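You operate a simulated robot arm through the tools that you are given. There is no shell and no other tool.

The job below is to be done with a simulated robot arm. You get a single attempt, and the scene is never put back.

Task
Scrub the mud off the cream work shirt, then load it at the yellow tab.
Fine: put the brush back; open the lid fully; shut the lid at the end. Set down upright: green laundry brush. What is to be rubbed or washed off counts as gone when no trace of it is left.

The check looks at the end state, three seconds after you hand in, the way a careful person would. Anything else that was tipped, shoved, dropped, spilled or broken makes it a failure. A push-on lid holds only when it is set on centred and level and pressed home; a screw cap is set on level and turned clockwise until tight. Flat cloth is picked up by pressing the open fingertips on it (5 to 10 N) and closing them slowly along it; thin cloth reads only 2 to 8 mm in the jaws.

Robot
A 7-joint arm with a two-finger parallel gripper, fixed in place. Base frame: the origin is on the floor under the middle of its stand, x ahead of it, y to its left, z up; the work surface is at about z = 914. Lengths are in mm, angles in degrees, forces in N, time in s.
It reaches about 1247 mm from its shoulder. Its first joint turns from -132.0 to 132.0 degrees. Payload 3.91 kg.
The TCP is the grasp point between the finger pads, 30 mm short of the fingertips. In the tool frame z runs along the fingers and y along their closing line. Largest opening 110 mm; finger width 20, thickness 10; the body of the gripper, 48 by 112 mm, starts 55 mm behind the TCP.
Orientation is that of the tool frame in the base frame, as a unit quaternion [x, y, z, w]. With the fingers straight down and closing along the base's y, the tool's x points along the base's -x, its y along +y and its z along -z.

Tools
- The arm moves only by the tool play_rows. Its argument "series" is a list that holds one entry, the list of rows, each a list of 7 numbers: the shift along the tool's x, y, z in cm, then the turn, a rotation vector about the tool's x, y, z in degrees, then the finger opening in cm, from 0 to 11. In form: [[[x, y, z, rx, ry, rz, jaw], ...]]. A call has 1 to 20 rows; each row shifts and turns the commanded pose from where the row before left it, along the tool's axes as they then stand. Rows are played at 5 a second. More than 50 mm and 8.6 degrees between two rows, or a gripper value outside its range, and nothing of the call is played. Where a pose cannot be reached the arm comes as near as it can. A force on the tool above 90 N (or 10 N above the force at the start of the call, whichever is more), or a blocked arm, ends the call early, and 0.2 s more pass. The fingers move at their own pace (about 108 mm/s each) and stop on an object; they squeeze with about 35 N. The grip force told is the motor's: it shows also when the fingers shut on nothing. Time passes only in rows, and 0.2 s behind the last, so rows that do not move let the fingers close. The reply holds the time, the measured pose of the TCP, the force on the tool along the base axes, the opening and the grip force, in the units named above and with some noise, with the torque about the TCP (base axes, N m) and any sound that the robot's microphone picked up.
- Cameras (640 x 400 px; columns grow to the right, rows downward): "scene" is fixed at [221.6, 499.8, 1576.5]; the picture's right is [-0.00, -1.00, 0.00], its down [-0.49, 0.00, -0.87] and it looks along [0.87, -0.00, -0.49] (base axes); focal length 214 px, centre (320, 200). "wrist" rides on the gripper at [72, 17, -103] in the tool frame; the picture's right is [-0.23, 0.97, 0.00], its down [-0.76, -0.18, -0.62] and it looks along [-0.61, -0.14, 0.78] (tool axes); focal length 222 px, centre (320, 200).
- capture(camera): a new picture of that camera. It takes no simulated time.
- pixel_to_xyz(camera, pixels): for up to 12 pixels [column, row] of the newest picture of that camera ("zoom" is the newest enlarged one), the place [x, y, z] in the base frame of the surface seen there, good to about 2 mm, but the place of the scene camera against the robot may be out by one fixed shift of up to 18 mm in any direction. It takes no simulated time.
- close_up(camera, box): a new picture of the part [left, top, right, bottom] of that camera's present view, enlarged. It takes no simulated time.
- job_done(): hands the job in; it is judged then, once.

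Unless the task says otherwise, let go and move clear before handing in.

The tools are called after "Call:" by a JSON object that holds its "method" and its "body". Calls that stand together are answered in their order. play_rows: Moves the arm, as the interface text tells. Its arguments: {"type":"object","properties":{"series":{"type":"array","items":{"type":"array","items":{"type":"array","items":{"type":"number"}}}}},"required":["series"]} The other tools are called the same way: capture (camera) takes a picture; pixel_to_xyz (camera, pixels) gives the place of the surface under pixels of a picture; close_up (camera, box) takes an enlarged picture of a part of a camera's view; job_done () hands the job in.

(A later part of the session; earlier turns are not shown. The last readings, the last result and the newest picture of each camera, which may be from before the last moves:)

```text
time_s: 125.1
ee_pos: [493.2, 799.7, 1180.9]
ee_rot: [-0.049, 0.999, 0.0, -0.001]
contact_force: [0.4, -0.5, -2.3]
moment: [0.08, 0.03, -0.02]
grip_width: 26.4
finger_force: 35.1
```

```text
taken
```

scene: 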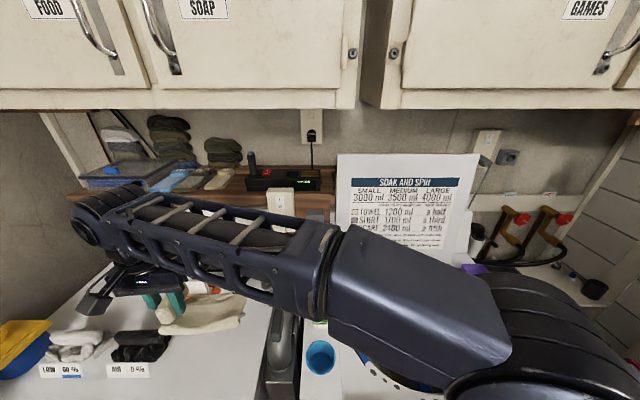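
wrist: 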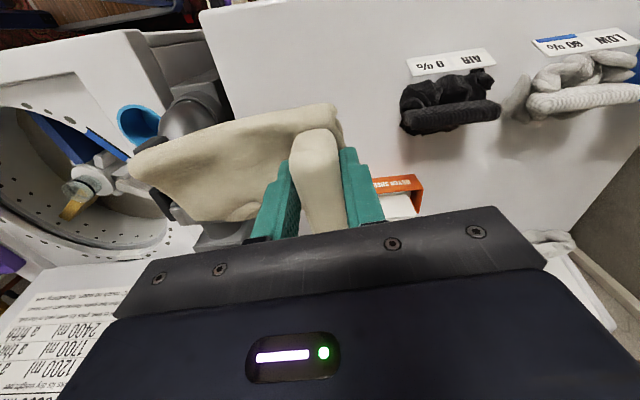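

The shirt is held, with its bottom near z 1120 and clear of the pipe. Crossing to a spot in front of the drum.

Call:
{"method": "play_rows", "body": {"series": [[[-0.05, -1.5, -0.1, 0, 0, 0, 0], [-0.15, -3, -0.1, 0, 0, 0, 0], [-0.15, -4.2, -0.1, 0, 0, 0, 0], [-0.15, -4.2, -0.1, 0, 0, 0, 0], [-0.15, -4.2, -0.1, 0, 0, 0, 0], [-0.15, -4.2, -0.1, 0, 0, 0, 0], [-0.15, -4.2, -0.1, 0, 0, 0, 0], [-0.15, -4.2, -0.1, 0, 0, 0, 0], [-0.15, -4.2, 0, 0, 0, 0, 0], [-0.15, -4.2, 0, 0, 0, 0, 0], [-0.15, -4.2, 0, 0, 0, 0, 0], [-0.15, -4.2, 0, 0, 0, 0, 0], [-0.15, -2.9, 0, 0, 0, 0, 0], [-0.05, -1.0, 0, 0, 0, 0, 0], [0, 0, 0, 0, 0, 0, 0]]]}}

Call:
{"method": "capture", "body": {"camera": "scene"}}

```text
time_s: 128.3
ee_pos: [560.1, 297.2, 1191.4]
ee_rot: [-0.048, 0.999, 0.0, 0.0]
contact_force: [0.1, 0.4, -1.3]
moment: [0.06, 0.02, -0.01]
grip_width: 26.9
finger_force: 35.0
```

```text
taken
```

scene: 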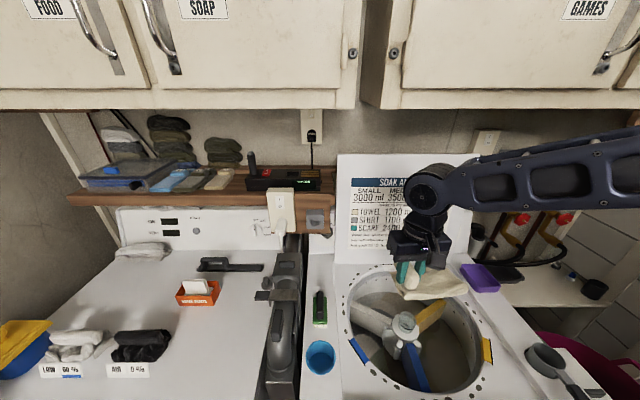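

The shirt is over the drum area. I'll turn it about 125° so its length runs along the yellow-tab sector and the camera faces the hub.

Call:
{"method": "play_rows", "body": {"series": [[[0, 0, 0, 0, 0, 4, 0], [0, 0, 0, 0, 0, 8.0, 0], [0, 0, 0, 0, 0, 8.2, 0], [0, 0, 0, 0, 0, 8.2, 0], [0, 0, 0, 0, 0, 8.2, 0], [0, 0, 0, 0, 0, 8.2, 0], [0, 0, 0, 0, 0, 8.2, 0], [0, 0, 0, 0, 0, 8.2, 0], [0, 0, 0, 0, 0, 8.2, 0], [0, 0, 0, 0, 0, 8.2, 0], [0, 0, 0, 0, 0, 8.2, 0], [0, 0, 0, 0, 0, 8.2, 0], [0, 0, 0, 0, 0, 8.2, 0], [0, 0, 0, 0, 0, 8.2, 0], [0, 0, 0, 0, 0, 8.2, 0], [0, 0, 0, 0, 0, 6.4, 0], [0, 0, 0, 0, 0, 0, 0], [0, 0, 0, 0, 0, 0, 0]]]}}

Call:
{"method": "capture", "body": {"camera": "scene"}}

Call:
{"method": "capture", "body": {"camera": "wrist"}}

```text
time_s: 132.1
ee_pos: [558.8, 299.6, 1190.6]
ee_rot: [0.863, 0.505, 0.0, 0.0]
contact_force: [-0.2, 0.5, -1.1]
moment: [-0.03, -0.07, -0.01]
grip_width: 26.6
finger_force: 34.8
```

```text
taken
```

scene: 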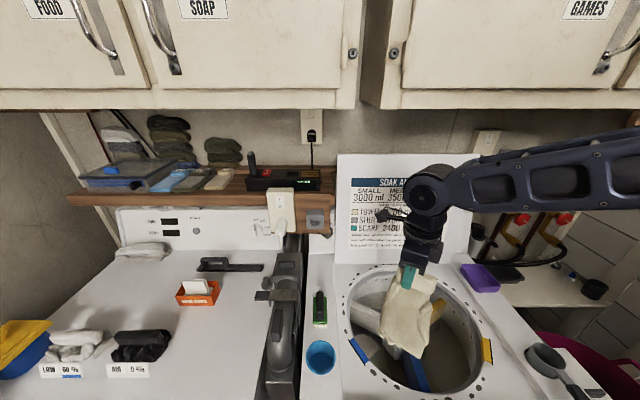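

```text
taken
```

wrist: 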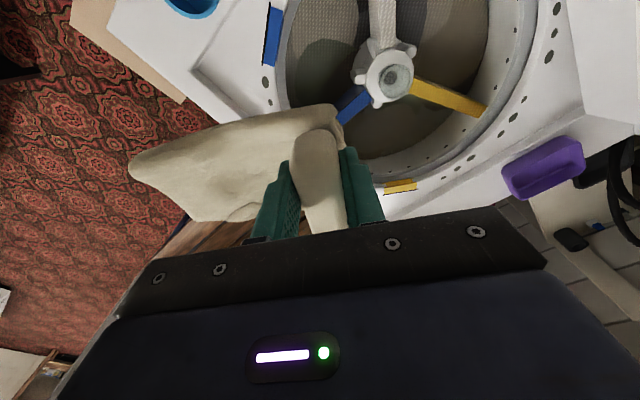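

Orientation is right. Moving above the sector target at TCP (645,71).

Call:
{"method": "play_rows", "body": {"series": [[[-1.3, 1.5, 0, 0, 0, 0, 0], [-2.6, 3.1, 0, 0, 0, 0, 0], [-2.6, 3.1, 0, 0, 0, 0, 0], [-2.6, 3.1, 0, 0, 0, 0, 0], [-2.6, 3.1, 0, 0, 0, 0, 0], [-2.6, 3.1, 0, 0, 0, 0, 0], [-1.4, 1.66, 0, 0, 0, 0, 0], [0, 0, 0, 0, 0, 0, 0], [0, 0, 0, 0, 0, 0, 0]]]}}

Call:
{"method": "capture", "body": {"camera": "scene"}}

Call:
{"method": "capture", "body": {"camera": "wrist"}}

```text
time_s: 134.1
ee_pos: [642.5, 71.1, 1188.6]
ee_rot: [0.864, 0.504, 0.001, -0.001]
contact_force: [0.6, -0.2, -1.4]
moment: [-0.03, -0.11, 0.0]
grip_width: 26.5
finger_force: 35.4
```

```text
taken
```

scene: 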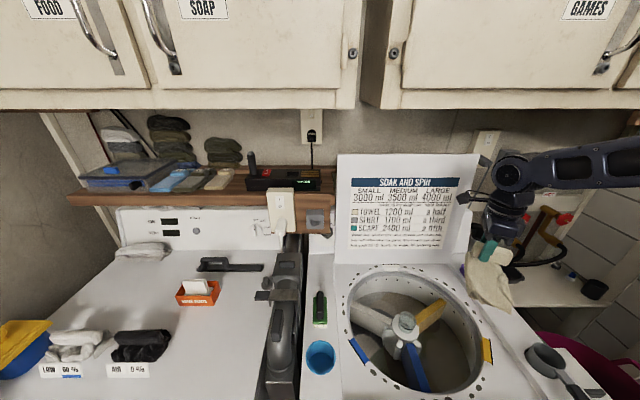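

```text
taken
```

wrist: 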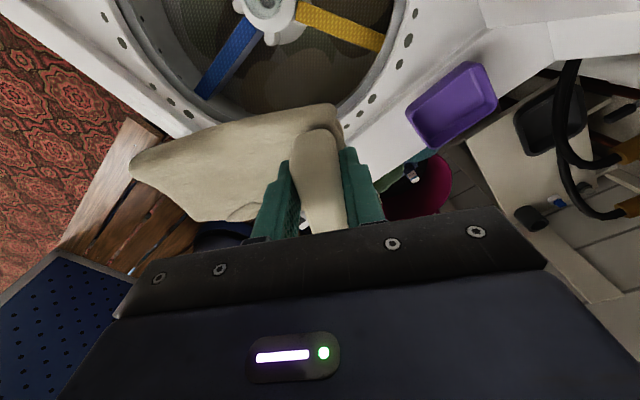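

Lined up over the sector between the blue and yellow vanes. Descending to just above the rim and checking alignment.

Call:
{"method": "play_rows", "body": {"series": [[[0, 0, 2, 0, 0, 0, 0], [0, 0, 4, 0, 0, 0, 0], [0, 0, 4, 0, 0, 0, 0], [0, 0, 4, 0, 0, 0, 0], [0, 0, 4, 0, 0, 0, 0], [0, 0, 3, 0, 0, 0, 0], [0, 0, 1.5, 0, 0, 0, 0], [0, 0, 0, 0, 0, 0, 0]]]}}

Call:
{"method": "capture", "body": {"camera": "scene"}}

Call:
{"method": "close_up", "body": {"camera": "scene", "box": [340, 230, 540, 400]}}

Call:
{"method": "capture", "body": {"camera": "wrist"}}

```text
time_s: 135.9
ee_pos: [645.9, 69.8, 966.8]
ee_rot: [0.864, 0.504, 0.001, -0.001]
contact_force: [0.0, 0.3, -1.1]
moment: [0.01, -0.08, 0.01]
grip_width: 26.6
finger_force: 34.8
```

```text
taken
```

scene: 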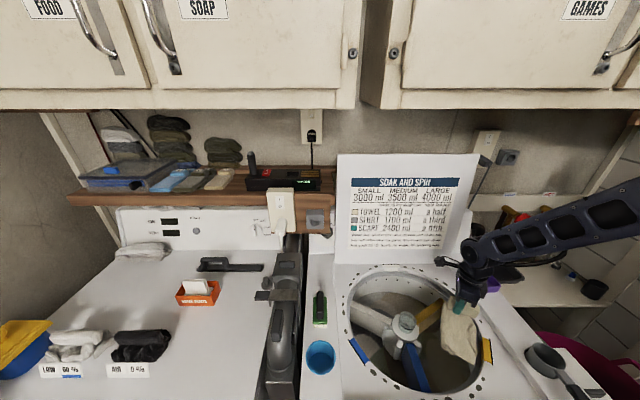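

```text
2.35 times, centred on (440, 315) of scene
```

zoom: 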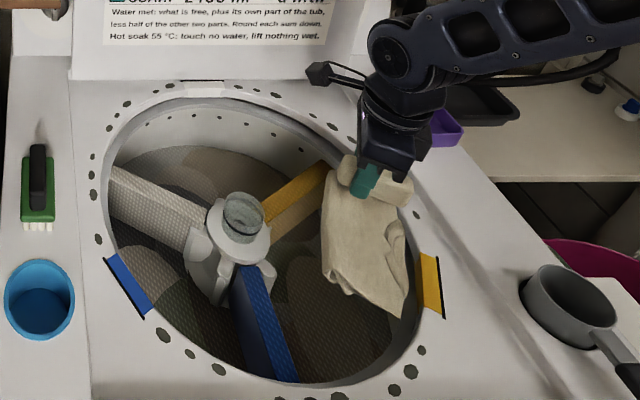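

```text
taken
```

wrist: 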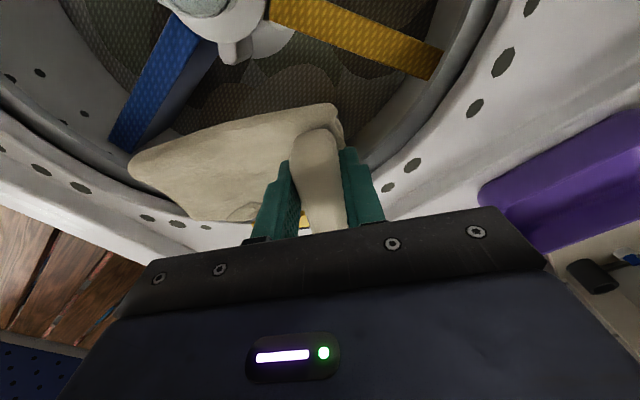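

The shirt is above the sector but looks close to the outer rim. I'll measure the rim edge near the shirt.

Call:
{"method": "pixel_to_xyz", "body": {"camera": "wrist", "pixels": [[60, 130], [90, 160], [120, 180], [150, 215], [20, 100], [110, 150], [400, 150], [420, 130], [375, 165], [440, 120], [135, 160], [200, 218]]}}

Call:
{"method": "close_up", "body": {"camera": "wrist", "box": [60, 60, 460, 250]}}

```text
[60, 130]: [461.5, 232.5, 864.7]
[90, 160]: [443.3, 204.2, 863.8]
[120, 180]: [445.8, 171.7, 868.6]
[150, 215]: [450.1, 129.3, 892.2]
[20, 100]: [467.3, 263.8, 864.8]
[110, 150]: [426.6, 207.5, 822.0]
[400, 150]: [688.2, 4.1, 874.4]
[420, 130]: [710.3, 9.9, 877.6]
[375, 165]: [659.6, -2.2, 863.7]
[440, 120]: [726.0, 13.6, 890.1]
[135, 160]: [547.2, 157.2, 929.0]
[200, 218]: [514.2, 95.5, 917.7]
```

```text
1.60 times, centred on (260, 155) of wrist
```

zoom: 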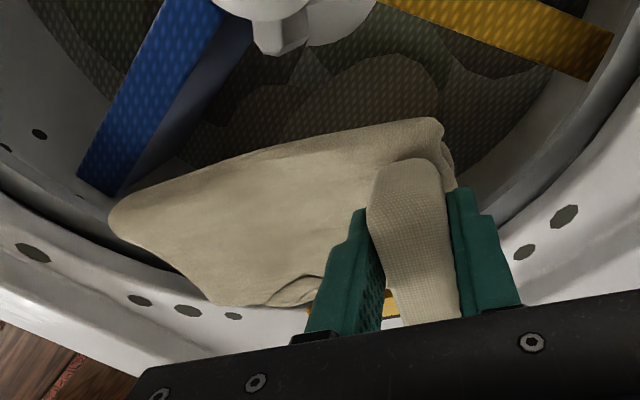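

The balance ring at z≈865 opens at about r 190, and the roll's end would pass at r≈191. I'll shift 14 mm inward, which leaves about 13 mm to the ring and 17 mm to the vanes, then descend.

Call:
{"method": "play_rows", "body": {"series": [[[0.6, -0.35, 0, 0, 0, 0, 0], [0.62, -0.34, 0, 0, 0, 0, 0], [0, 0, 0, 0, 0, 0, 0]]]}}

Call:
{"method": "play_rows", "body": {"series": [[[0, 0, 1.5, 0, 0, 0, 0], [0, 0, 2, 0, 0, 0, 0], [0, 0, 2, 0, 0, 0, 0], [0, 0, 2, 0, 0, 0, 0], [0, 0, 0, 0, 0, 0, 0]]]}}

Call:
{"method": "close_up", "body": {"camera": "scene", "box": [340, 230, 540, 400]}}

Call:
{"method": "capture", "body": {"camera": "wrist"}}

```text
time_s: 136.7
ee_pos: [646.1, 83.9, 964.8]
ee_rot: [0.864, 0.504, 0.0, 0.0]
contact_force: [-0.9, 0.2, -2.1]
moment: [-0.02, -0.07, -0.01]
grip_width: 26.6
finger_force: 35.0
```

```text
time_s: 137.9
ee_pos: [642.7, 82.2, 890.6]
ee_rot: [0.863, 0.505, -0.001, 0.0]
contact_force: [-0.5, -0.1, -0.9]
moment: [-0.02, -0.1, 0.0]
grip_width: 26.8
finger_force: 35.3
```

```text
2.35 times, centred on (440, 315) of scene
```

zoom: 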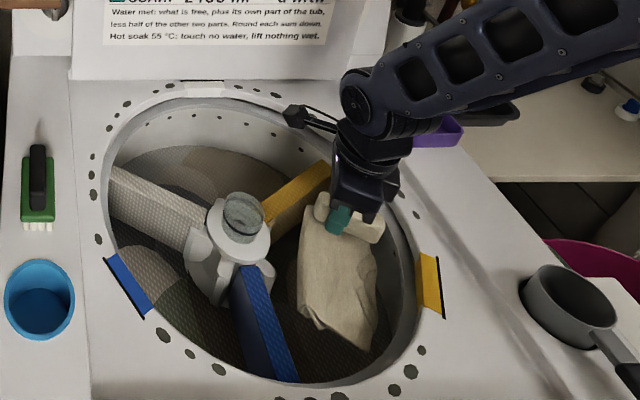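

```text
taken
```

wrist: 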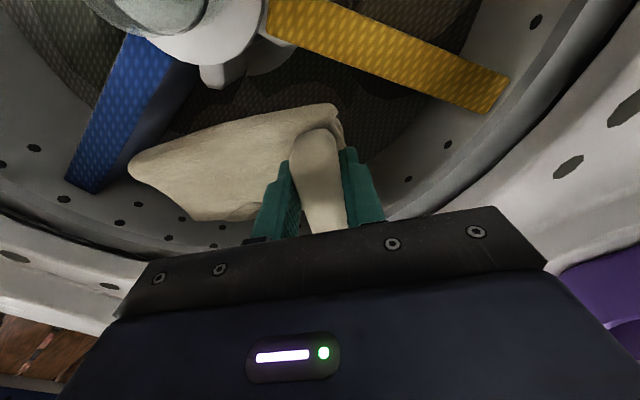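

The shirt is entering the sector cleanly, with no contact forces. Continuing down in small steps.

Call:
{"method": "play_rows", "body": {"series": [[[0, 0, 1.5, 0, 0, 0, 0], [0, 0, 1.5, 0, 0, 0, 0], [0, 0, 1.5, 0, 0, 0, 0], [0, 0, 1.0, 0, 0, 0, 0], [0, 0, 0, 0, 0, 0, 0]]]}}

Call:
{"method": "play_rows", "body": {"series": [[[0, 0, 1.2, 0, 0, 0, 0], [0, 0, 1.2, 0, 0, 0, 0], [0, 0, 0.8, 0, 0, 0, 0], [0, 0, 0, 0, 0, 0, 0]]]}}

Call:
{"method": "close_up", "body": {"camera": "scene", "box": [340, 230, 540, 400]}}

Call:
{"method": "capture", "body": {"camera": "wrist"}}

```text
time_s: 139.1
ee_pos: [646.6, 84.9, 835.6]
ee_rot: [0.864, 0.504, 0.0, -0.001]
contact_force: [0.1, 0.5, -1.9]
moment: [-0.03, -0.09, -0.02]
grip_width: 26.5
finger_force: 35.1
```

```text
time_s: 140.1
ee_pos: [644.0, 84.7, 805.5]
ee_rot: [0.863, 0.505, 0.0, 0.0]
contact_force: [0.1, -0.1, -1.7]
moment: [-0.06, -0.1, 0.03]
grip_width: 26.7
finger_force: 35.2
```

```text
2.35 times, centred on (440, 315) of scene
```

zoom: 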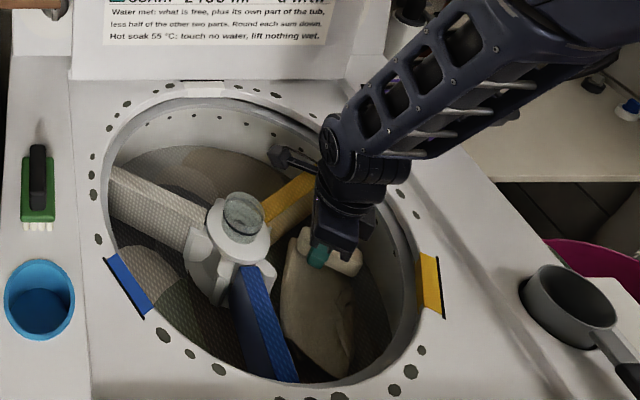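

```text
taken
```

wrist: 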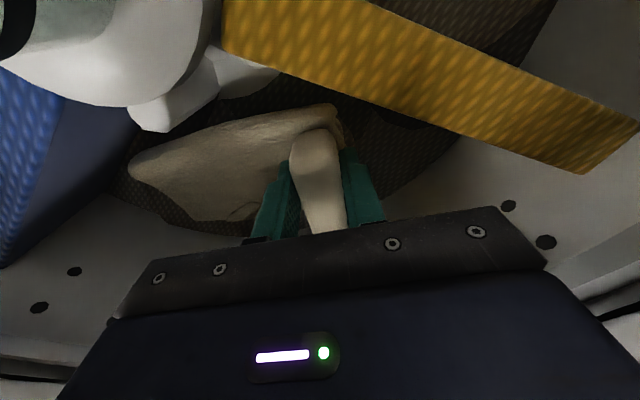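

All clear, about 20 mm above the floor. Lowering the rest slowly to feel for contact.

Call:
{"method": "play_rows", "body": {"series": [[[0, 0, 0.7, 0, 0, 0, 0], [0, 0, 0.5, 0, 0, 0, 0], [0, 0, 0, 0, 0, 0, 0]]]}}

Call:
{"method": "play_rows", "body": {"series": [[[0, 0, 0.3, 0, 0, 0, 0], [0, 0, 0.2, 0, 0, 0, 0], [0, 0, 0, 0, 0, 0, 0]]]}}

Call:
{"method": "play_rows", "body": {"series": [[[0, 0, 0.2, 0, 0, 0, 0], [0, 0, 0.1, 0, 0, 0, 0], [0, 0, 0, 0, 0, 0, 0]]]}}

```text
time_s: 140.9
ee_pos: [643.8, 84.4, 791.6]
ee_rot: [0.863, 0.504, 0.0, 0.0]
contact_force: [-0.6, -0.9, -1.7]
moment: [-0.02, -0.05, -0.01]
grip_width: 26.5
finger_force: 34.7
```

```text
time_s: 141.7
ee_pos: [644.3, 82.8, 786.2]
ee_rot: [0.864, 0.504, -0.001, 0.0]
contact_force: [0.4, 0.4, -1.2]
moment: [-0.02, -0.1, 0.01]
grip_width: 26.6
finger_force: 35.1
```

```text
time_s: 142.5
ee_pos: [644.8, 84.0, 783.2]
ee_rot: [0.863, 0.504, 0.0, 0.0]
contact_force: [1.4, 0.6, -2.0]
moment: [-0.05, -0.1, 0.01]
grip_width: 26.6
finger_force: 34.6
```

No floor contact yet at 783. A few more millimetres.

Call:
{"method": "play_rows", "body": {"series": [[[0, 0, 0.2, 0, 0, 0, 0], [0, 0, 0.2, 0, 0, 0, 0], [0, 0, 0, 0, 0, 0, 0]]]}}

Call:
{"method": "play_rows", "body": {"series": [[[0, 0, 0.2, 0, 0, 0, 0], [0, 0, 0.2, 0, 0, 0, 0], [0, 0, 0, 0, 0, 0, 0]]]}}

Call:
{"method": "capture", "body": {"camera": "wrist"}}

```text
time_s: 143.3
ee_pos: [644.3, 85.3, 781.0]
ee_rot: [0.864, 0.504, 0.0, 0.0]
contact_force: [-4.0, -1.9, 17.0]
moment: [-0.81, 0.58, 0.0]
grip_width: 26.2
finger_force: 34.9
```

```text
time_s: 144.1
ee_pos: [646.2, 85.3, 777.1]
ee_rot: [0.863, 0.505, 0.002, 0.0]
contact_force: [-0.7, 2.9, 72.0]
moment: [0.26, 0.62, -0.14]
grip_width: 26.9
finger_force: 34.5
```

```text
taken
```

wrist: 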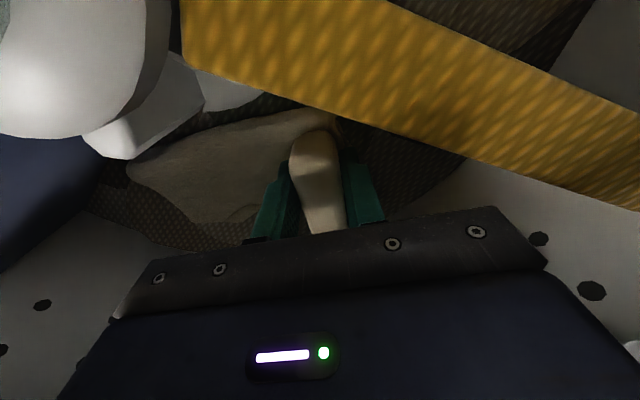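

The shirt is on the drum floor (72 N after the last step). I'll ease up 4 mm and open the jaws slowly.

Call:
{"method": "play_rows", "body": {"series": [[[0, 0, -0.4, 0, 0, 0, 0], [0, 0, 0, 0, 0, 0, 0]]]}}

Call:
{"method": "play_rows", "body": {"series": [[[0, 0, 0, 0, 0, 0, 2.8], [0, 0, 0, 0, 0, 0, 3.4], [0, 0, 0, 0, 0, 0, 4.2], [0, 0, 0, 0, 0, 0, 5.0], [0, 0, 0, 0, 0, 0, 5.0], [0, 0, -0.5, 0, 0, 0, 5.0], [0, 0, -1.0, 0, 0, 0, 5.0], [0, 0, 0, 0, 0, 0, 5.0]]]}}

Call:
{"method": "capture", "body": {"camera": "wrist"}}

Call:
{"method": "close_up", "body": {"camera": "scene", "box": [340, 230, 540, 400]}}

```text
time_s: 144.7
ee_pos: [644.1, 83.8, 778.5]
ee_rot: [0.864, 0.504, -0.002, -0.001]
contact_force: [0.2, 0.2, -1.9]
moment: [-0.03, -0.08, 0.02]
grip_width: 26.6
finger_force: 35.1
```

```text
time_s: 146.5
ee_pos: [644.2, 84.8, 794.3]
ee_rot: [0.864, 0.504, 0.0, 0.0]
contact_force: [0.1, -0.1, 0.1]
moment: [-0.01, 0.0, 0.04]
grip_width: 50.3
finger_force: 0.0
```

```text
taken
```

wrist: 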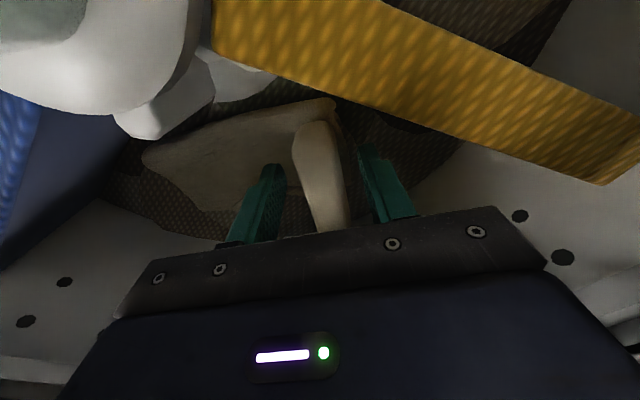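

```text
2.35 times, centred on (440, 315) of scene
```

zoom: 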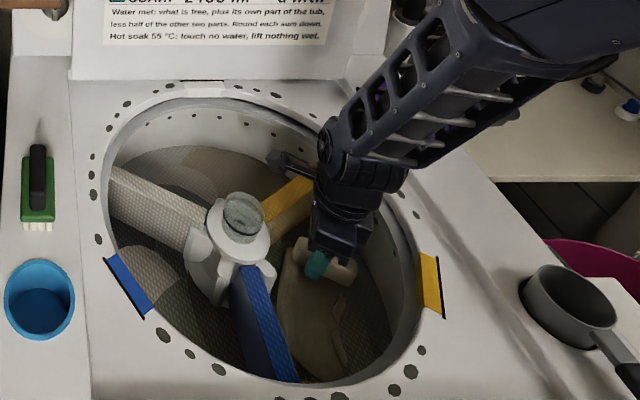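

The shirt rests on the drum floor in the yellow-tab sector and the fingers are free. Rising straight out of the drum.

Call:
{"method": "play_rows", "body": {"series": [[[0, 0, -2, 0, 0, 0, 5.0], [0, 0, -3, 0, 0, 0, 5.0], [0, 0, -4, 0, 0, 0, 5.0], [0, 0, -4, 0, 0, 0, 5.0], [0, 0, -4, 0, 0, 0, 5.0], [0, 0, -4, 0, 0, 0, 5.0], [0, 0, -4, 0, 0, 0, 5.0], [0, 0, -4, 0, 0, 0, 5.0], [0, 0, -4, 0, 0, 0, 5.0], [0, 0, -4, 0, 0, 0, 5.0], [0, 0, -3, 0, 0, 0, 5.0], [0, 0, 0, 0, 0, 0, 5.0]]]}}

Call:
{"method": "capture", "body": {"camera": "wrist"}}

Call:
{"method": "capture", "body": {"camera": "scene"}}

Call:
{"method": "close_up", "body": {"camera": "scene", "box": [340, 250, 520, 400]}}

```text
time_s: 149.1
ee_pos: [642.1, 85.6, 1193.0]
ee_rot: [0.864, 0.504, 0.001, 0.0]
contact_force: [0.3, 0.5, -0.1]
moment: [-0.01, 0.0, 0.01]
grip_width: 49.9
finger_force: 0.1
```

```text
taken
```

wrist: 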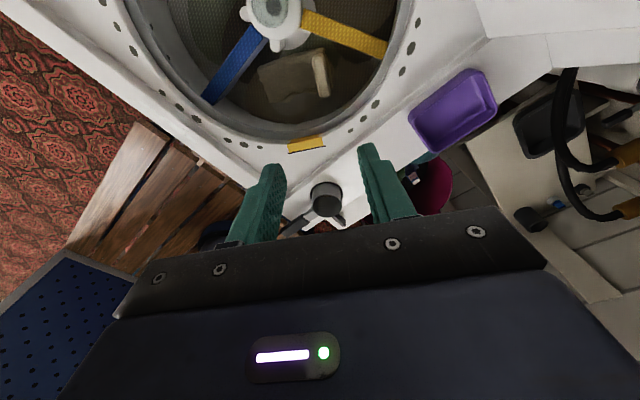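

```text
taken
```

scene: 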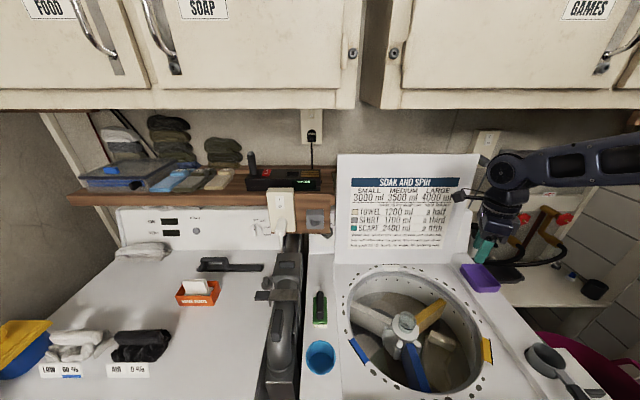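

```text
2.67 times, centred on (430, 325) of scene
```

zoom: 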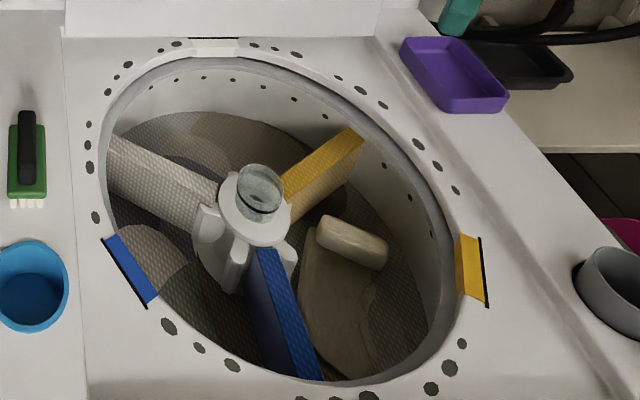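

The shirt lies in the sector beside the yellow tab. To close the lid I'll hook behind its right edge from the side, so first I'll check the free space over there.

Call:
{"method": "pixel_to_xyz", "body": {"camera": "scene", "pixels": [[600, 230], [560, 200], [625, 150], [500, 215], [540, 220], [580, 180], [474, 200], [476, 170], [468, 240], [530, 150], [510, 157], [600, 300]]}}

Call:
{"method": "play_rows", "body": {"series": [[[0, 0, -1, 0, 0, -8.2, 3], [0, 0, -1, 0, 0, -8.2, 1], [0, 0, -1, 0, 0, -8.2, 0], [0, 0, -1, 0, 0, -8.2, 0], [0, 0, -1, 0, 0, -8.2, 0], [0, 0, 0, 0, 0, -8.2, 0], [0, 0, 0, 0, 0, -8.2, 0], [0, 0, 0, 0, 0, -8.2, 0], [0, 0, 0, 0, 0, -8.2, 0], [0, 0, 0, 0, 0, -8.2, 0], [0, 0, 0, 0, 0, -8.2, 0], [0, 0, 0, 0, 0, -8.2, 0], [0, 0, 0, 0, 0, 0, 0]]]}}

```text
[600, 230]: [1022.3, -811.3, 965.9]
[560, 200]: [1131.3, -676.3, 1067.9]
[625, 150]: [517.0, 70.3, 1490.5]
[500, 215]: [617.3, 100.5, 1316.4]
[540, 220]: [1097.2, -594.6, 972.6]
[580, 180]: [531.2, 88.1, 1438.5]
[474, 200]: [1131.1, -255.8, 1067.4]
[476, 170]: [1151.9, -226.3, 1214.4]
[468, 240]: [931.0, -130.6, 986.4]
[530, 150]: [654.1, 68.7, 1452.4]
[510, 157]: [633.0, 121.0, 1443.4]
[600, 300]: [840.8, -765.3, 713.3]
```

```text
time_s: 151.9
ee_pos: [645.2, 84.7, 1242.8]
ee_rot: [0.181, 0.983, 0.0, 0.001]
contact_force: [0.2, -0.5, -0.1]
moment: [-0.06, -0.04, -0.03]
grip_width: 0.0
finger_force: 35.0
```

Free space on the right is ample (wall beyond y −800), but the cabinet limits height past x 800. I'll go to (700,−220,1200), then pitch the closed fingers to point sideways.

Call:
{"method": "play_rows", "body": {"series": [[[-1.0, -1.7, 0.3, 0, 0, 0, 0], [-2.0, -3.3, 0.55, 0, 0, 0, 0], [-2.0, -3.3, 0.55, 0, 0, 0, 0], [-2.0, -3.3, 0.55, 0, 0, 0, 0], [-2.0, -3.3, 0.55, 0, 0, 0, 0], [-2.0, -3.3, 0.55, 0, 0, 0, 0], [-2.0, -3.3, 0.55, 0, 0, 0, 0], [-2.0, -3.3, 0.5, 0, 0, 0, 0], [-1.0, -1.7, 0.2, 0, 0, 0, 0], [0, 0, 0, 0, 0, 0, 0]]]}}

Call:
{"method": "play_rows", "body": {"series": [[[0, 0, 0, -4, 0, 0, 0], [0, 0, 0, -7, 0, 0, 0], [0, 0, 0, -7, 0, 0, 0], [0, 0, 0, -7, 0, 0, 0], [0, 0, 0, -7, 0, 0, 0], [0, 0, 0, -7, 0, 0, 0], [0, 0, 0, -7, 0, 0, 0], [0, 0, 0, -7, 0, 0, 0], [0, 0, 0, -7, 0, 0, 0], [0, 0, 0, -7, 0, 0, 0], [0, 0, 0, -3, 0, 0, 0], [0, 0, 0, 0, 0, 0, 0]]]}}

Call:
{"method": "capture", "body": {"camera": "wrist"}}

Call:
{"method": "capture", "body": {"camera": "scene"}}

```text
time_s: 154.1
ee_pos: [699.0, -220.6, 1202.0]
ee_rot: [0.182, 0.983, 0.0, 0.0]
contact_force: [-0.3, -0.6, -0.3]
moment: [-0.01, -0.01, -0.02]
grip_width: 0.0
finger_force: 34.9
```

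```text
time_s: 156.7
ee_pos: [700.7, -220.3, 1201.1]
ee_rot: [0.149, 0.805, 0.564, 0.104]
contact_force: [0.6, 0.0, 0.6]
moment: [-0.01, 0.02, -0.01]
grip_width: 0.0
finger_force: 34.9
```

```text
taken
```

wrist: 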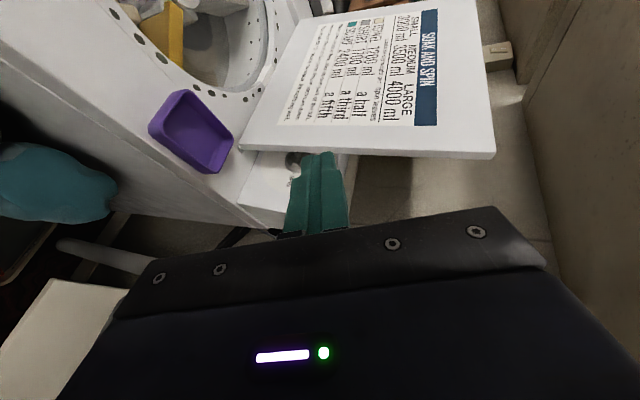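

```text
taken
```

scene: 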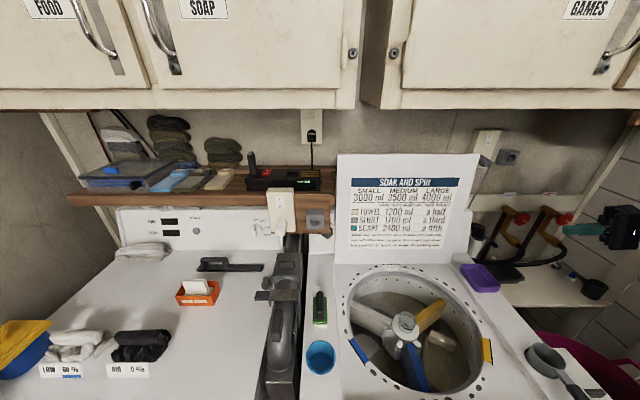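

The pose works; the lid's right edge runs across the wrist view from (240,148) to (495,158). I'll measure it before hooking behind.

Call:
{"method": "close_up", "body": {"camera": "wrist", "box": [220, 60, 540, 240]}}

Call:
{"method": "pixel_to_xyz", "body": {"camera": "wrist", "pixels": [[300, 148], [400, 150], [450, 152], [350, 152], [490, 155], [400, 154], [380, 145], [440, 156], [490, 50], [485, 20], [500, 55], [420, 180]]}}

```text
2.00 times, centred on (380, 150) of wrist
```

zoom: 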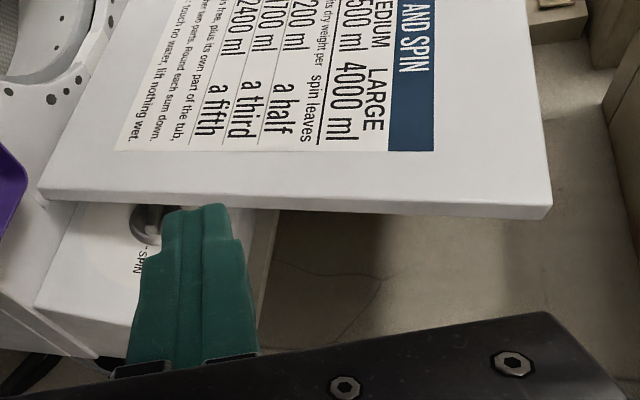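

```text
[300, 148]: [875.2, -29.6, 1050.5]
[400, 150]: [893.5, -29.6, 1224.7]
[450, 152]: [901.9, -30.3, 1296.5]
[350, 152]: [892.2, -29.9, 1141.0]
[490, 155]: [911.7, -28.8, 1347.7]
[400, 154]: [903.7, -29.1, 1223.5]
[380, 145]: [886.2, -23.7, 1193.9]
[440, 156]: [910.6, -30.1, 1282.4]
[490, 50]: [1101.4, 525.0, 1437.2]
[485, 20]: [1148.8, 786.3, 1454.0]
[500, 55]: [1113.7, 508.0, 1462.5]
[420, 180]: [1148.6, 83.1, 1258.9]
```

The lid's edge is at y −30, its inner face at x 886 and its back near x 905 at z≈1190. I'll swing round to the right and slip the fingertips in behind it.

Call:
{"method": "play_rows", "body": {"series": [[[-2.8, 1.16, 3.22, 0, 0, 0, 0], [-2.8, 1.16, 3.22, 0, 0, 0, 0], [-2.8, 1.16, 3.22, 0, 0, 0, 0], [-2.8, 1.16, 3.22, 0, 0, 0, 0], [-2.8, 1.16, 3.22, 0, 0, 0, 0], [0, 0, 0, 0, 0, 0, 0]]]}}

Call:
{"method": "capture", "body": {"camera": "wrist"}}

Call:
{"method": "capture", "body": {"camera": "scene"}}

```text
time_s: 158.1
ee_pos: [893.5, -110.6, 1201.2]
ee_rot: [0.149, 0.806, 0.564, 0.104]
contact_force: [0.5, 0.1, 0.0]
moment: [-0.03, -0.01, -0.01]
grip_width: 0.0
finger_force: 35.0
```

```text
taken
```

wrist: 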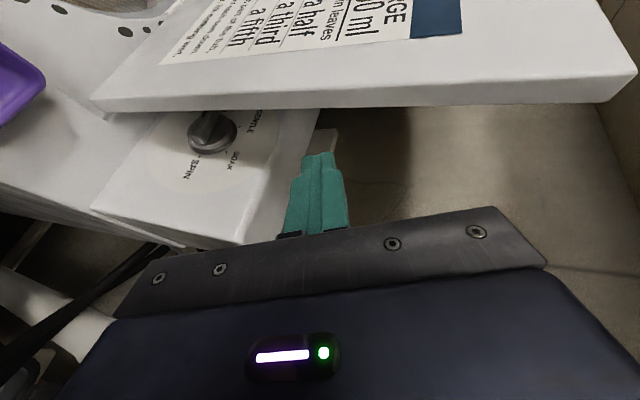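

```text
taken
```

scene: 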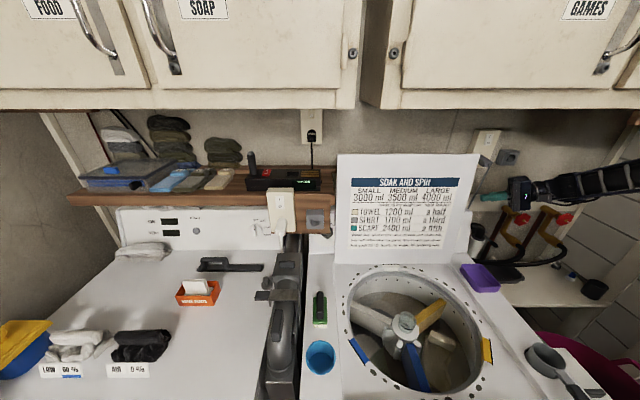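

I can now see the lid's edge thickness. I'll check where its back corner is.

Call:
{"method": "pixel_to_xyz", "body": {"camera": "wrist", "pixels": [[350, 104], [350, 100], [350, 92], [350, 84], [350, 78], [400, 103], [450, 102], [320, 140], [350, 108], [300, 106]]}}

```text
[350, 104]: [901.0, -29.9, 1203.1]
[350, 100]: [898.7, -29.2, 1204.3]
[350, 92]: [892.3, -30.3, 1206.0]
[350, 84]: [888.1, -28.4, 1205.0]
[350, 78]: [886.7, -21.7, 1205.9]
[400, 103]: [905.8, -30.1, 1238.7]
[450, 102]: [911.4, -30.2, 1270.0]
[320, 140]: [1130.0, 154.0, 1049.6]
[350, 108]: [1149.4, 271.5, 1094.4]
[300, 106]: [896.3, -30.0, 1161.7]
```

The back corner is at x≈903, so the planned path clears it by about 8 mm. Sliding in behind the edge.

Call:
{"method": "play_rows", "body": {"series": [[[0, 0.81, 2.24, 0, 0, 0, 0], [0, 0.81, 2.24, 0, 0, 0, 0], [0, 0.81, 2.24, 0, 0, 0, 0], [0, 0.81, 2.24, 0, 0, 0, 0], [0, 0, 0, 0, 0, 0, 0]]]}}

Call:
{"method": "capture", "body": {"camera": "wrist"}}

```text
time_s: 159.3
ee_pos: [924.1, -19.9, 1199.0]
ee_rot: [0.149, 0.805, 0.564, 0.105]
contact_force: [1.3, -0.4, 0.2]
moment: [-0.01, -0.02, 0.01]
grip_width: 0.1
finger_force: 35.3
```

```text
taken
```

wrist: 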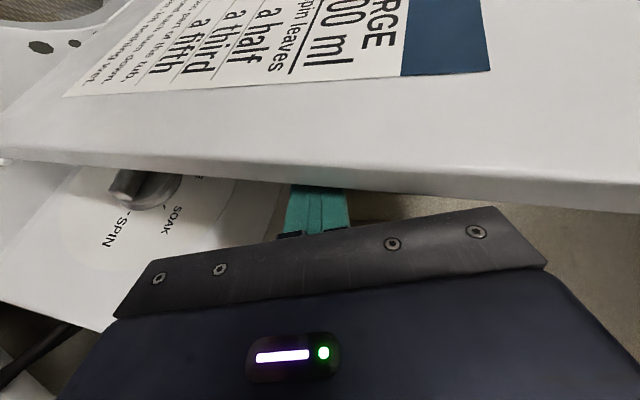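

The fingertips are behind the lid. Pulling gently forward (−x) and watching the force.

Call:
{"method": "play_rows", "body": {"series": [[[0.93, -0.12, -0.335, 0, 0, 0, 0], [0.93, -0.12, -0.335, 0, 0, 0, 0], [0.93, -0.12, -0.335, 0, 0, 0, 0], [0.93, -0.12, -0.335, 0, 0, 0, 0], [0, 0, 0, 0, 0, 0, 0]]]}}

Call:
{"method": "play_rows", "body": {"series": [[[1.4, -0.18, -0.5, 0, 0, 0, 0], [1.4, -0.18, -0.5, 0, 0, 0, 0], [1.4, -0.18, -0.5, 0, 0, 0, 0], [0, 0, 0, 0, 0, 0, 0]]]}}

Call:
{"method": "capture", "body": {"camera": "wrist"}}

Call:
{"method": "capture", "body": {"camera": "scene"}}

```text
time_s: 160.5
ee_pos: [885.8, -20.7, 1200.8]
ee_rot: [0.149, 0.805, 0.564, 0.105]
contact_force: [-0.2, 0.4, -0.2]
moment: [0.01, 0.0, 0.01]
grip_width: 0.0
finger_force: 35.2
```

```text
time_s: 161.5
ee_pos: [841.2, -21.6, 1201.6]
ee_rot: [0.149, 0.805, 0.565, 0.105]
contact_force: [1.6, 0.2, -0.4]
moment: [0.02, -0.03, 0.03]
grip_width: 0.0
finger_force: 34.5
```

```text
taken
```

wrist: 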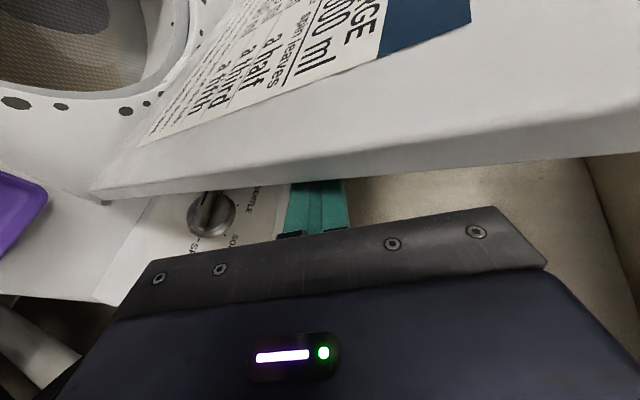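

```text
taken
```

scene: 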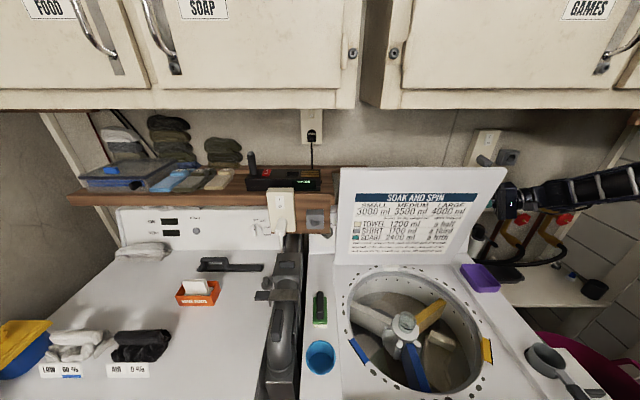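

The lid is following forward with almost no force. Continuing to pull it to roughly 60°.

Call:
{"method": "play_rows", "body": {"series": [[[1.86, -0.24, -0.67, 0, 0, 0, 0], [1.86, -0.24, -0.67, 0, 0, 0, 0], [1.86, -0.24, -0.67, 0, 0, 0, 0], [1.86, -0.24, -0.67, 0, 0, 0, 0], [0, 0, 0, 0, 0, 0, 0]]]}}

Call:
{"method": "play_rows", "body": {"series": [[[1.86, -0.24, -0.67, 0, 0, 0, 0], [1.86, -0.24, -0.67, 0, 0, 0, 0], [1.86, -0.24, -0.67, 0, 0, 0, 0], [0, 0, 0, 0, 0, 0, 0]]]}}

Call:
{"method": "capture", "body": {"camera": "wrist"}}

Call:
{"method": "capture", "body": {"camera": "scene"}}

```text
time_s: 162.7
ee_pos: [761.5, -21.0, 1202.1]
ee_rot: [0.149, 0.805, 0.565, 0.104]
contact_force: [-0.2, 0.4, 0.8]
moment: [-0.02, 0.02, -0.04]
grip_width: 0.1
finger_force: 35.3
```

```text
time_s: 163.7
ee_pos: [701.2, -21.0, 1201.9]
ee_rot: [0.149, 0.806, 0.564, 0.104]
contact_force: [0.3, -0.6, 0.5]
moment: [-0.04, 0.01, 0.0]
grip_width: 0.1
finger_force: 35.1
```

```text
taken
```

wrist: 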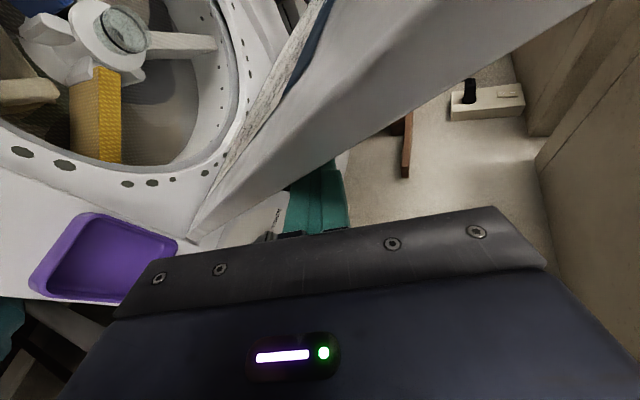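

```text
taken
```

scene: 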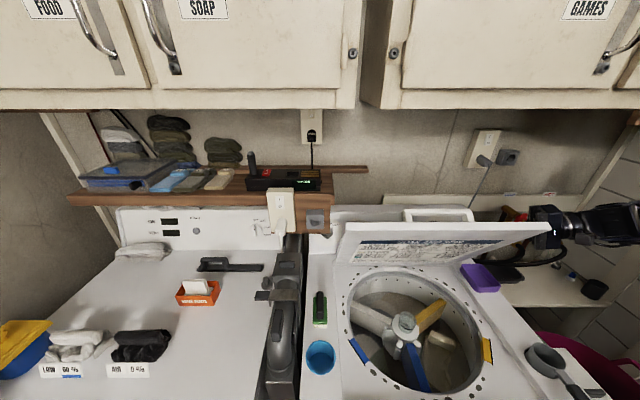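

The lid is near 60°. Pulling 80 mm more, to about 48°, then I'll withdraw and finish closing from above.

Call:
{"method": "play_rows", "body": {"series": [[[1.86, -0.24, -0.67, 0, 0, 0, 0], [1.86, -0.24, -0.67, 0, 0, 0, 0], [1.86, -0.24, -0.67, 0, 0, 0, 0], [1.86, -0.24, -0.67, 0, 0, 0, 0], [0, 0, 0, 0, 0, 0, 0]]]}}

Call:
{"method": "capture", "body": {"camera": "wrist"}}

Call:
{"method": "capture", "body": {"camera": "scene"}}

```text
time_s: 164.9
ee_pos: [621.4, -19.9, 1200.8]
ee_rot: [0.149, 0.805, 0.565, 0.105]
contact_force: [0.9, 0.4, -0.8]
moment: [-0.02, -0.01, 0.01]
grip_width: 0.0
finger_force: 35.4
```

```text
taken
```

wrist: 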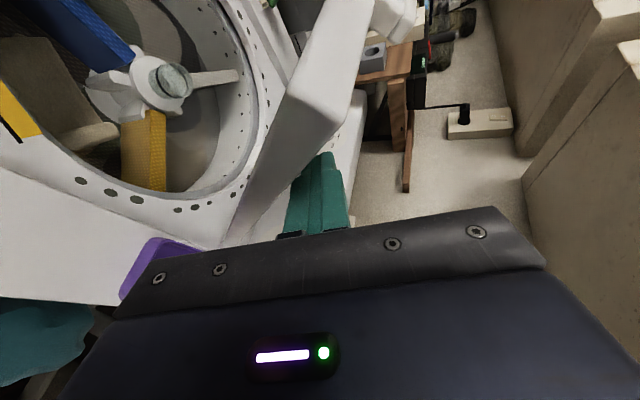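

```text
taken
```

scene: 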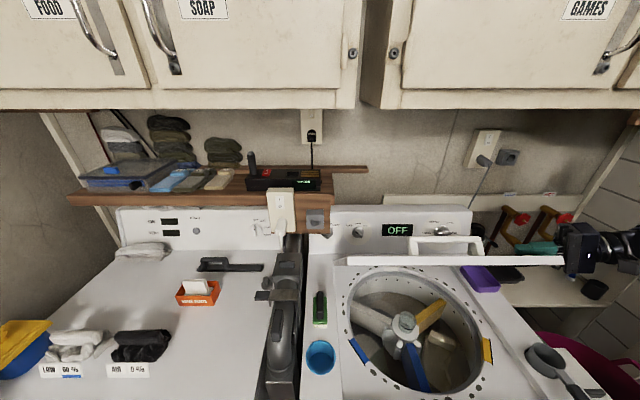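

The lid is near 48°. I'll continue pushing it down along its arc with the same fingers to about 25°, where the gripper still has clearance.

Call:
{"method": "play_rows", "body": {"series": [[[1.63, -1.9, 0.03, 0, 0, 0, 0], [1.63, -1.9, 0.03, 0, 0, 0, 0], [0, 0, 0, 0, 0, 0, 0]]]}}

Call:
{"method": "play_rows", "body": {"series": [[[1.27, -1.73, 0.11, 0, 0, 0, 0], [1.27, -1.73, 0.11, 0, 0, 0, 0], [1.27, -1.73, 0.11, 0, 0, 0, 0], [0, 0, 0, 0, 0, 0, 0]]]}}

Call:
{"method": "capture", "body": {"camera": "wrist"}}

Call:
{"method": "capture", "body": {"camera": "scene"}}

```text
time_s: 165.7
ee_pos: [588.5, -19.2, 1165.6]
ee_rot: [0.15, 0.805, 0.565, 0.105]
contact_force: [-1.0, 0.2, -0.7]
moment: [-0.01, -0.02, -0.01]
grip_width: 0.0
finger_force: 35.3
```

```text
time_s: 166.7
ee_pos: [547.5, -19.8, 1116.1]
ee_rot: [0.15, 0.806, 0.564, 0.103]
contact_force: [0.8, 0.3, 0.4]
moment: [0.01, 0.0, -0.01]
grip_width: 0.0
finger_force: 35.1
```

```text
taken
```

wrist: 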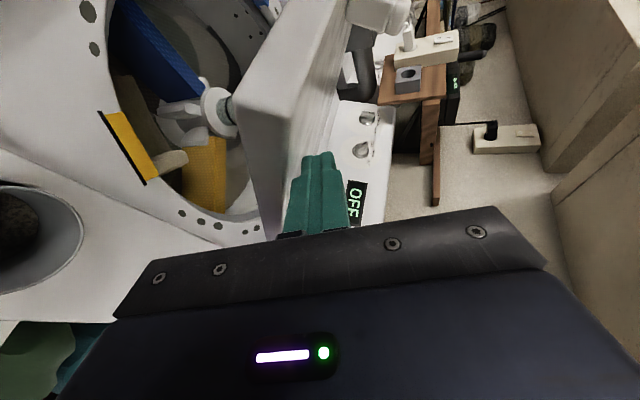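

```text
taken
```

scene: 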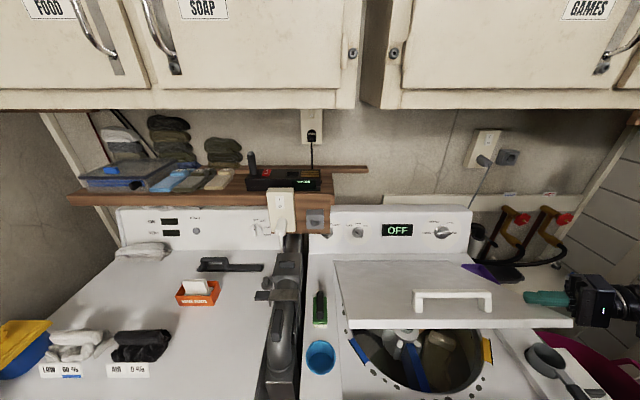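

The lid is near 30°. I'll rise clear, turn the fingers straight down and press the lid shut from above.

Call:
{"method": "play_rows", "body": {"series": [[[0, 1.8, -0.64, 0, 0, 0, 0], [0, 3.5, -1.28, 0, 0, 0, 0], [0, 3.5, -1.28, 0, 0, 0, 0], [0, 3.5, -1.28, 0, 0, 0, 0], [0, 0, 0, 7, 0, 0, 0], [0, 0, 0, 7, 0, 0, 0], [0, 0, 0, 7, 0, 0, 0], [0, 0, 0, 7, 0, 0, 0], [0, 0, 0, 7, 0, 0, 0], [0, 0, 0, 7, 0, 0, 0], [0, 0, 0, 7, 0, 0, 0], [0, 0, 0, 7, 0, 0, 0], [0, 0, 0, 7, 0, 0, 0], [0, 0, 0, 7, 0, 0, 0], [0, 0, 0, 0, 0, 0, 0]]]}}

Call:
{"method": "capture", "body": {"camera": "wrist"}}

Call:
{"method": "capture", "body": {"camera": "scene"}}

```text
time_s: 169.9
ee_pos: [548.0, -21.2, 1246.6]
ee_rot: [0.183, 0.983, 0.0, 0.0]
contact_force: [-0.1, -0.2, -0.1]
moment: [0.01, 0.0, 0.01]
grip_width: 0.1
finger_force: 34.7
```

```text
taken
```

wrist: 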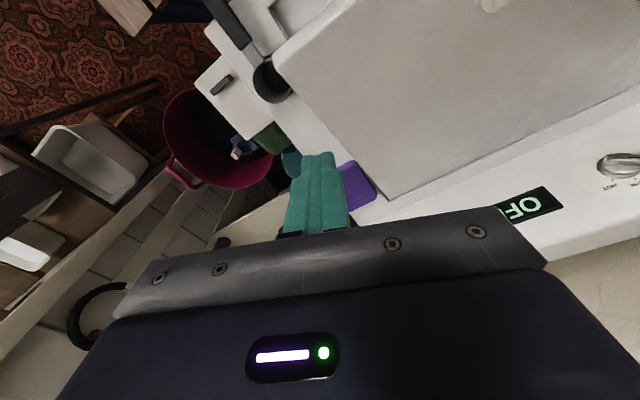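

```text
taken
```

scene: 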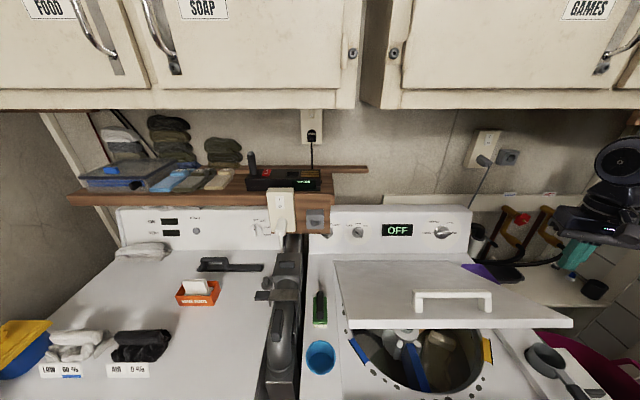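

The lid holds at 30°. Moving over its middle, just behind the handle bar, then down to touch it.

Call:
{"method": "play_rows", "body": {"series": [[[0.5, 1.8, 0, 0, 0, 0, 0], [1.1, 3.6, 0, 0, 0, 0, 0], [1.1, 3.6, 0, 0, 0, 0, 0], [1.1, 3.6, 0, 0, 0, 0, 0], [1.1, 3.6, 0, 0, 0, 0, 0], [1.1, 3.6, 0, 0, 0, 0, 0], [0.4, 1.4, 0, 0, 0, 0, 0], [0, 0, 3, 0, 0, 0, 0], [0, 0, 3, 0, 0, 0, 0], [0, 0, 0, 0, 0, 0, 0]]]}}

Call:
{"method": "capture", "body": {"camera": "wrist"}}

Call:
{"method": "capture", "body": {"camera": "scene"}}

```text
time_s: 172.1
ee_pos: [563.7, 201.1, 1184.1]
ee_rot: [0.182, 0.983, 0.0, 0.0]
contact_force: [0.6, 0.4, 0.0]
moment: [-0.02, 0.0, 0.02]
grip_width: 0.1
finger_force: 35.6
```

```text
taken
```

wrist: 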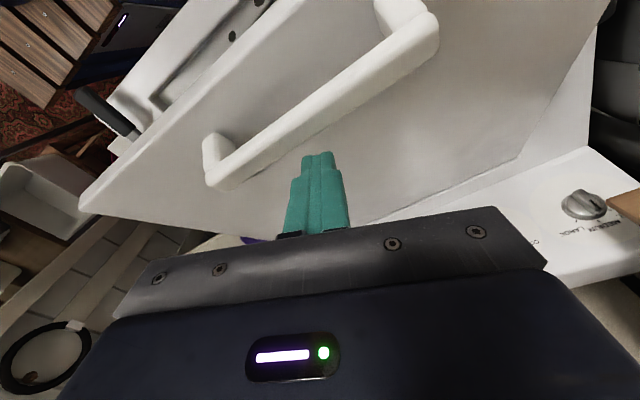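

```text
taken
```

scene: 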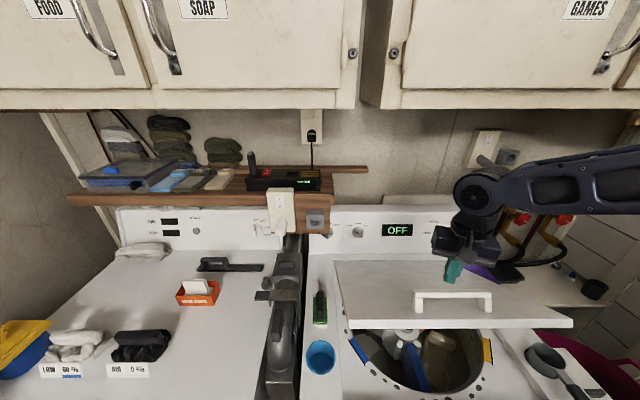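

The fingertips are behind the bar. A quick check of the bar and lid heights under the fingers before pressing.

Call:
{"method": "pixel_to_xyz", "body": {"camera": "wrist", "pixels": [[320, 95], [300, 115], [335, 125], [350, 140], [300, 165], [320, 115], [370, 130], [270, 140]]}}

```text
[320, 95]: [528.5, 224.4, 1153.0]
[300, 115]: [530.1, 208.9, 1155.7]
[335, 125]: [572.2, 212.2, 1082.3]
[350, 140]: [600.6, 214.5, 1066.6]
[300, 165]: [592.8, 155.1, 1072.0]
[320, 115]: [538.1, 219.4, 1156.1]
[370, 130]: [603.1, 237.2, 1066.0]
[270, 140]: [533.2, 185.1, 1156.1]
```

The lid's top is at z≈1082 under the fingers and the bar top at 1156. I'll shift 6 mm back from the bar, come down to contact and follow the arc.

Call:
{"method": "play_rows", "body": {"series": [[[-0.6, 0.23, 2, 0, 0, 0, 0], [0, 0, 2, 0, 0, 0, 0], [0, 0, 1.9, 0, 0, 0, 0], [0, 0, 0, 0, 0, 0, 0]]]}}

Call:
{"method": "play_rows", "body": {"series": [[[0.59, -0.23, 1.65, 0, 0, 0, 0], [0.59, -0.23, 1.65, 0, 0, 0, 0], [0.49, -0.19, 1.52, 0, 0, 0, 0], [0.49, -0.19, 1.52, 0, 0, 0, 0], [0, 0, 0, 0, 0, 0, 0]]]}}

Call:
{"method": "capture", "body": {"camera": "wrist"}}

Call:
{"method": "capture", "body": {"camera": "scene"}}

```text
time_s: 173.1
ee_pos: [571.2, 200.3, 1127.3]
ee_rot: [0.182, 0.983, 0.0, 0.0]
contact_force: [0.3, -0.5, 0.2]
moment: [-0.03, 0.0, -0.03]
grip_width: 0.0
finger_force: 35.0
```

```text
time_s: 174.3
ee_pos: [547.1, 198.9, 1065.2]
ee_rot: [0.182, 0.983, 0.0, 0.0]
contact_force: [0.0, -0.5, -0.1]
moment: [0.01, 0.0, 0.0]
grip_width: 0.0
finger_force: 35.0
```

```text
taken
```

wrist: 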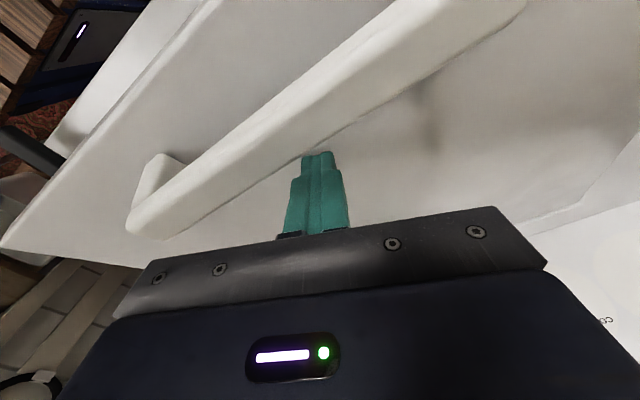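

```text
taken
```

scene: 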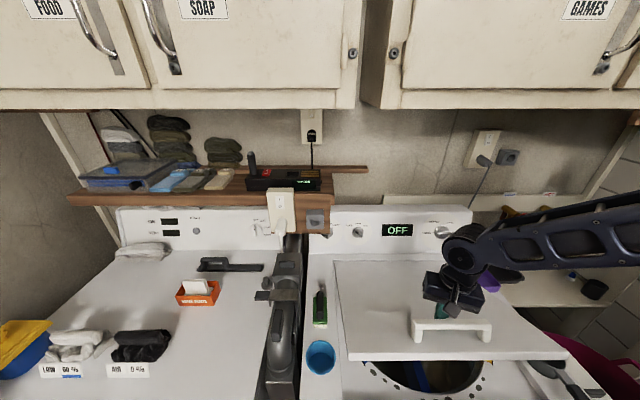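

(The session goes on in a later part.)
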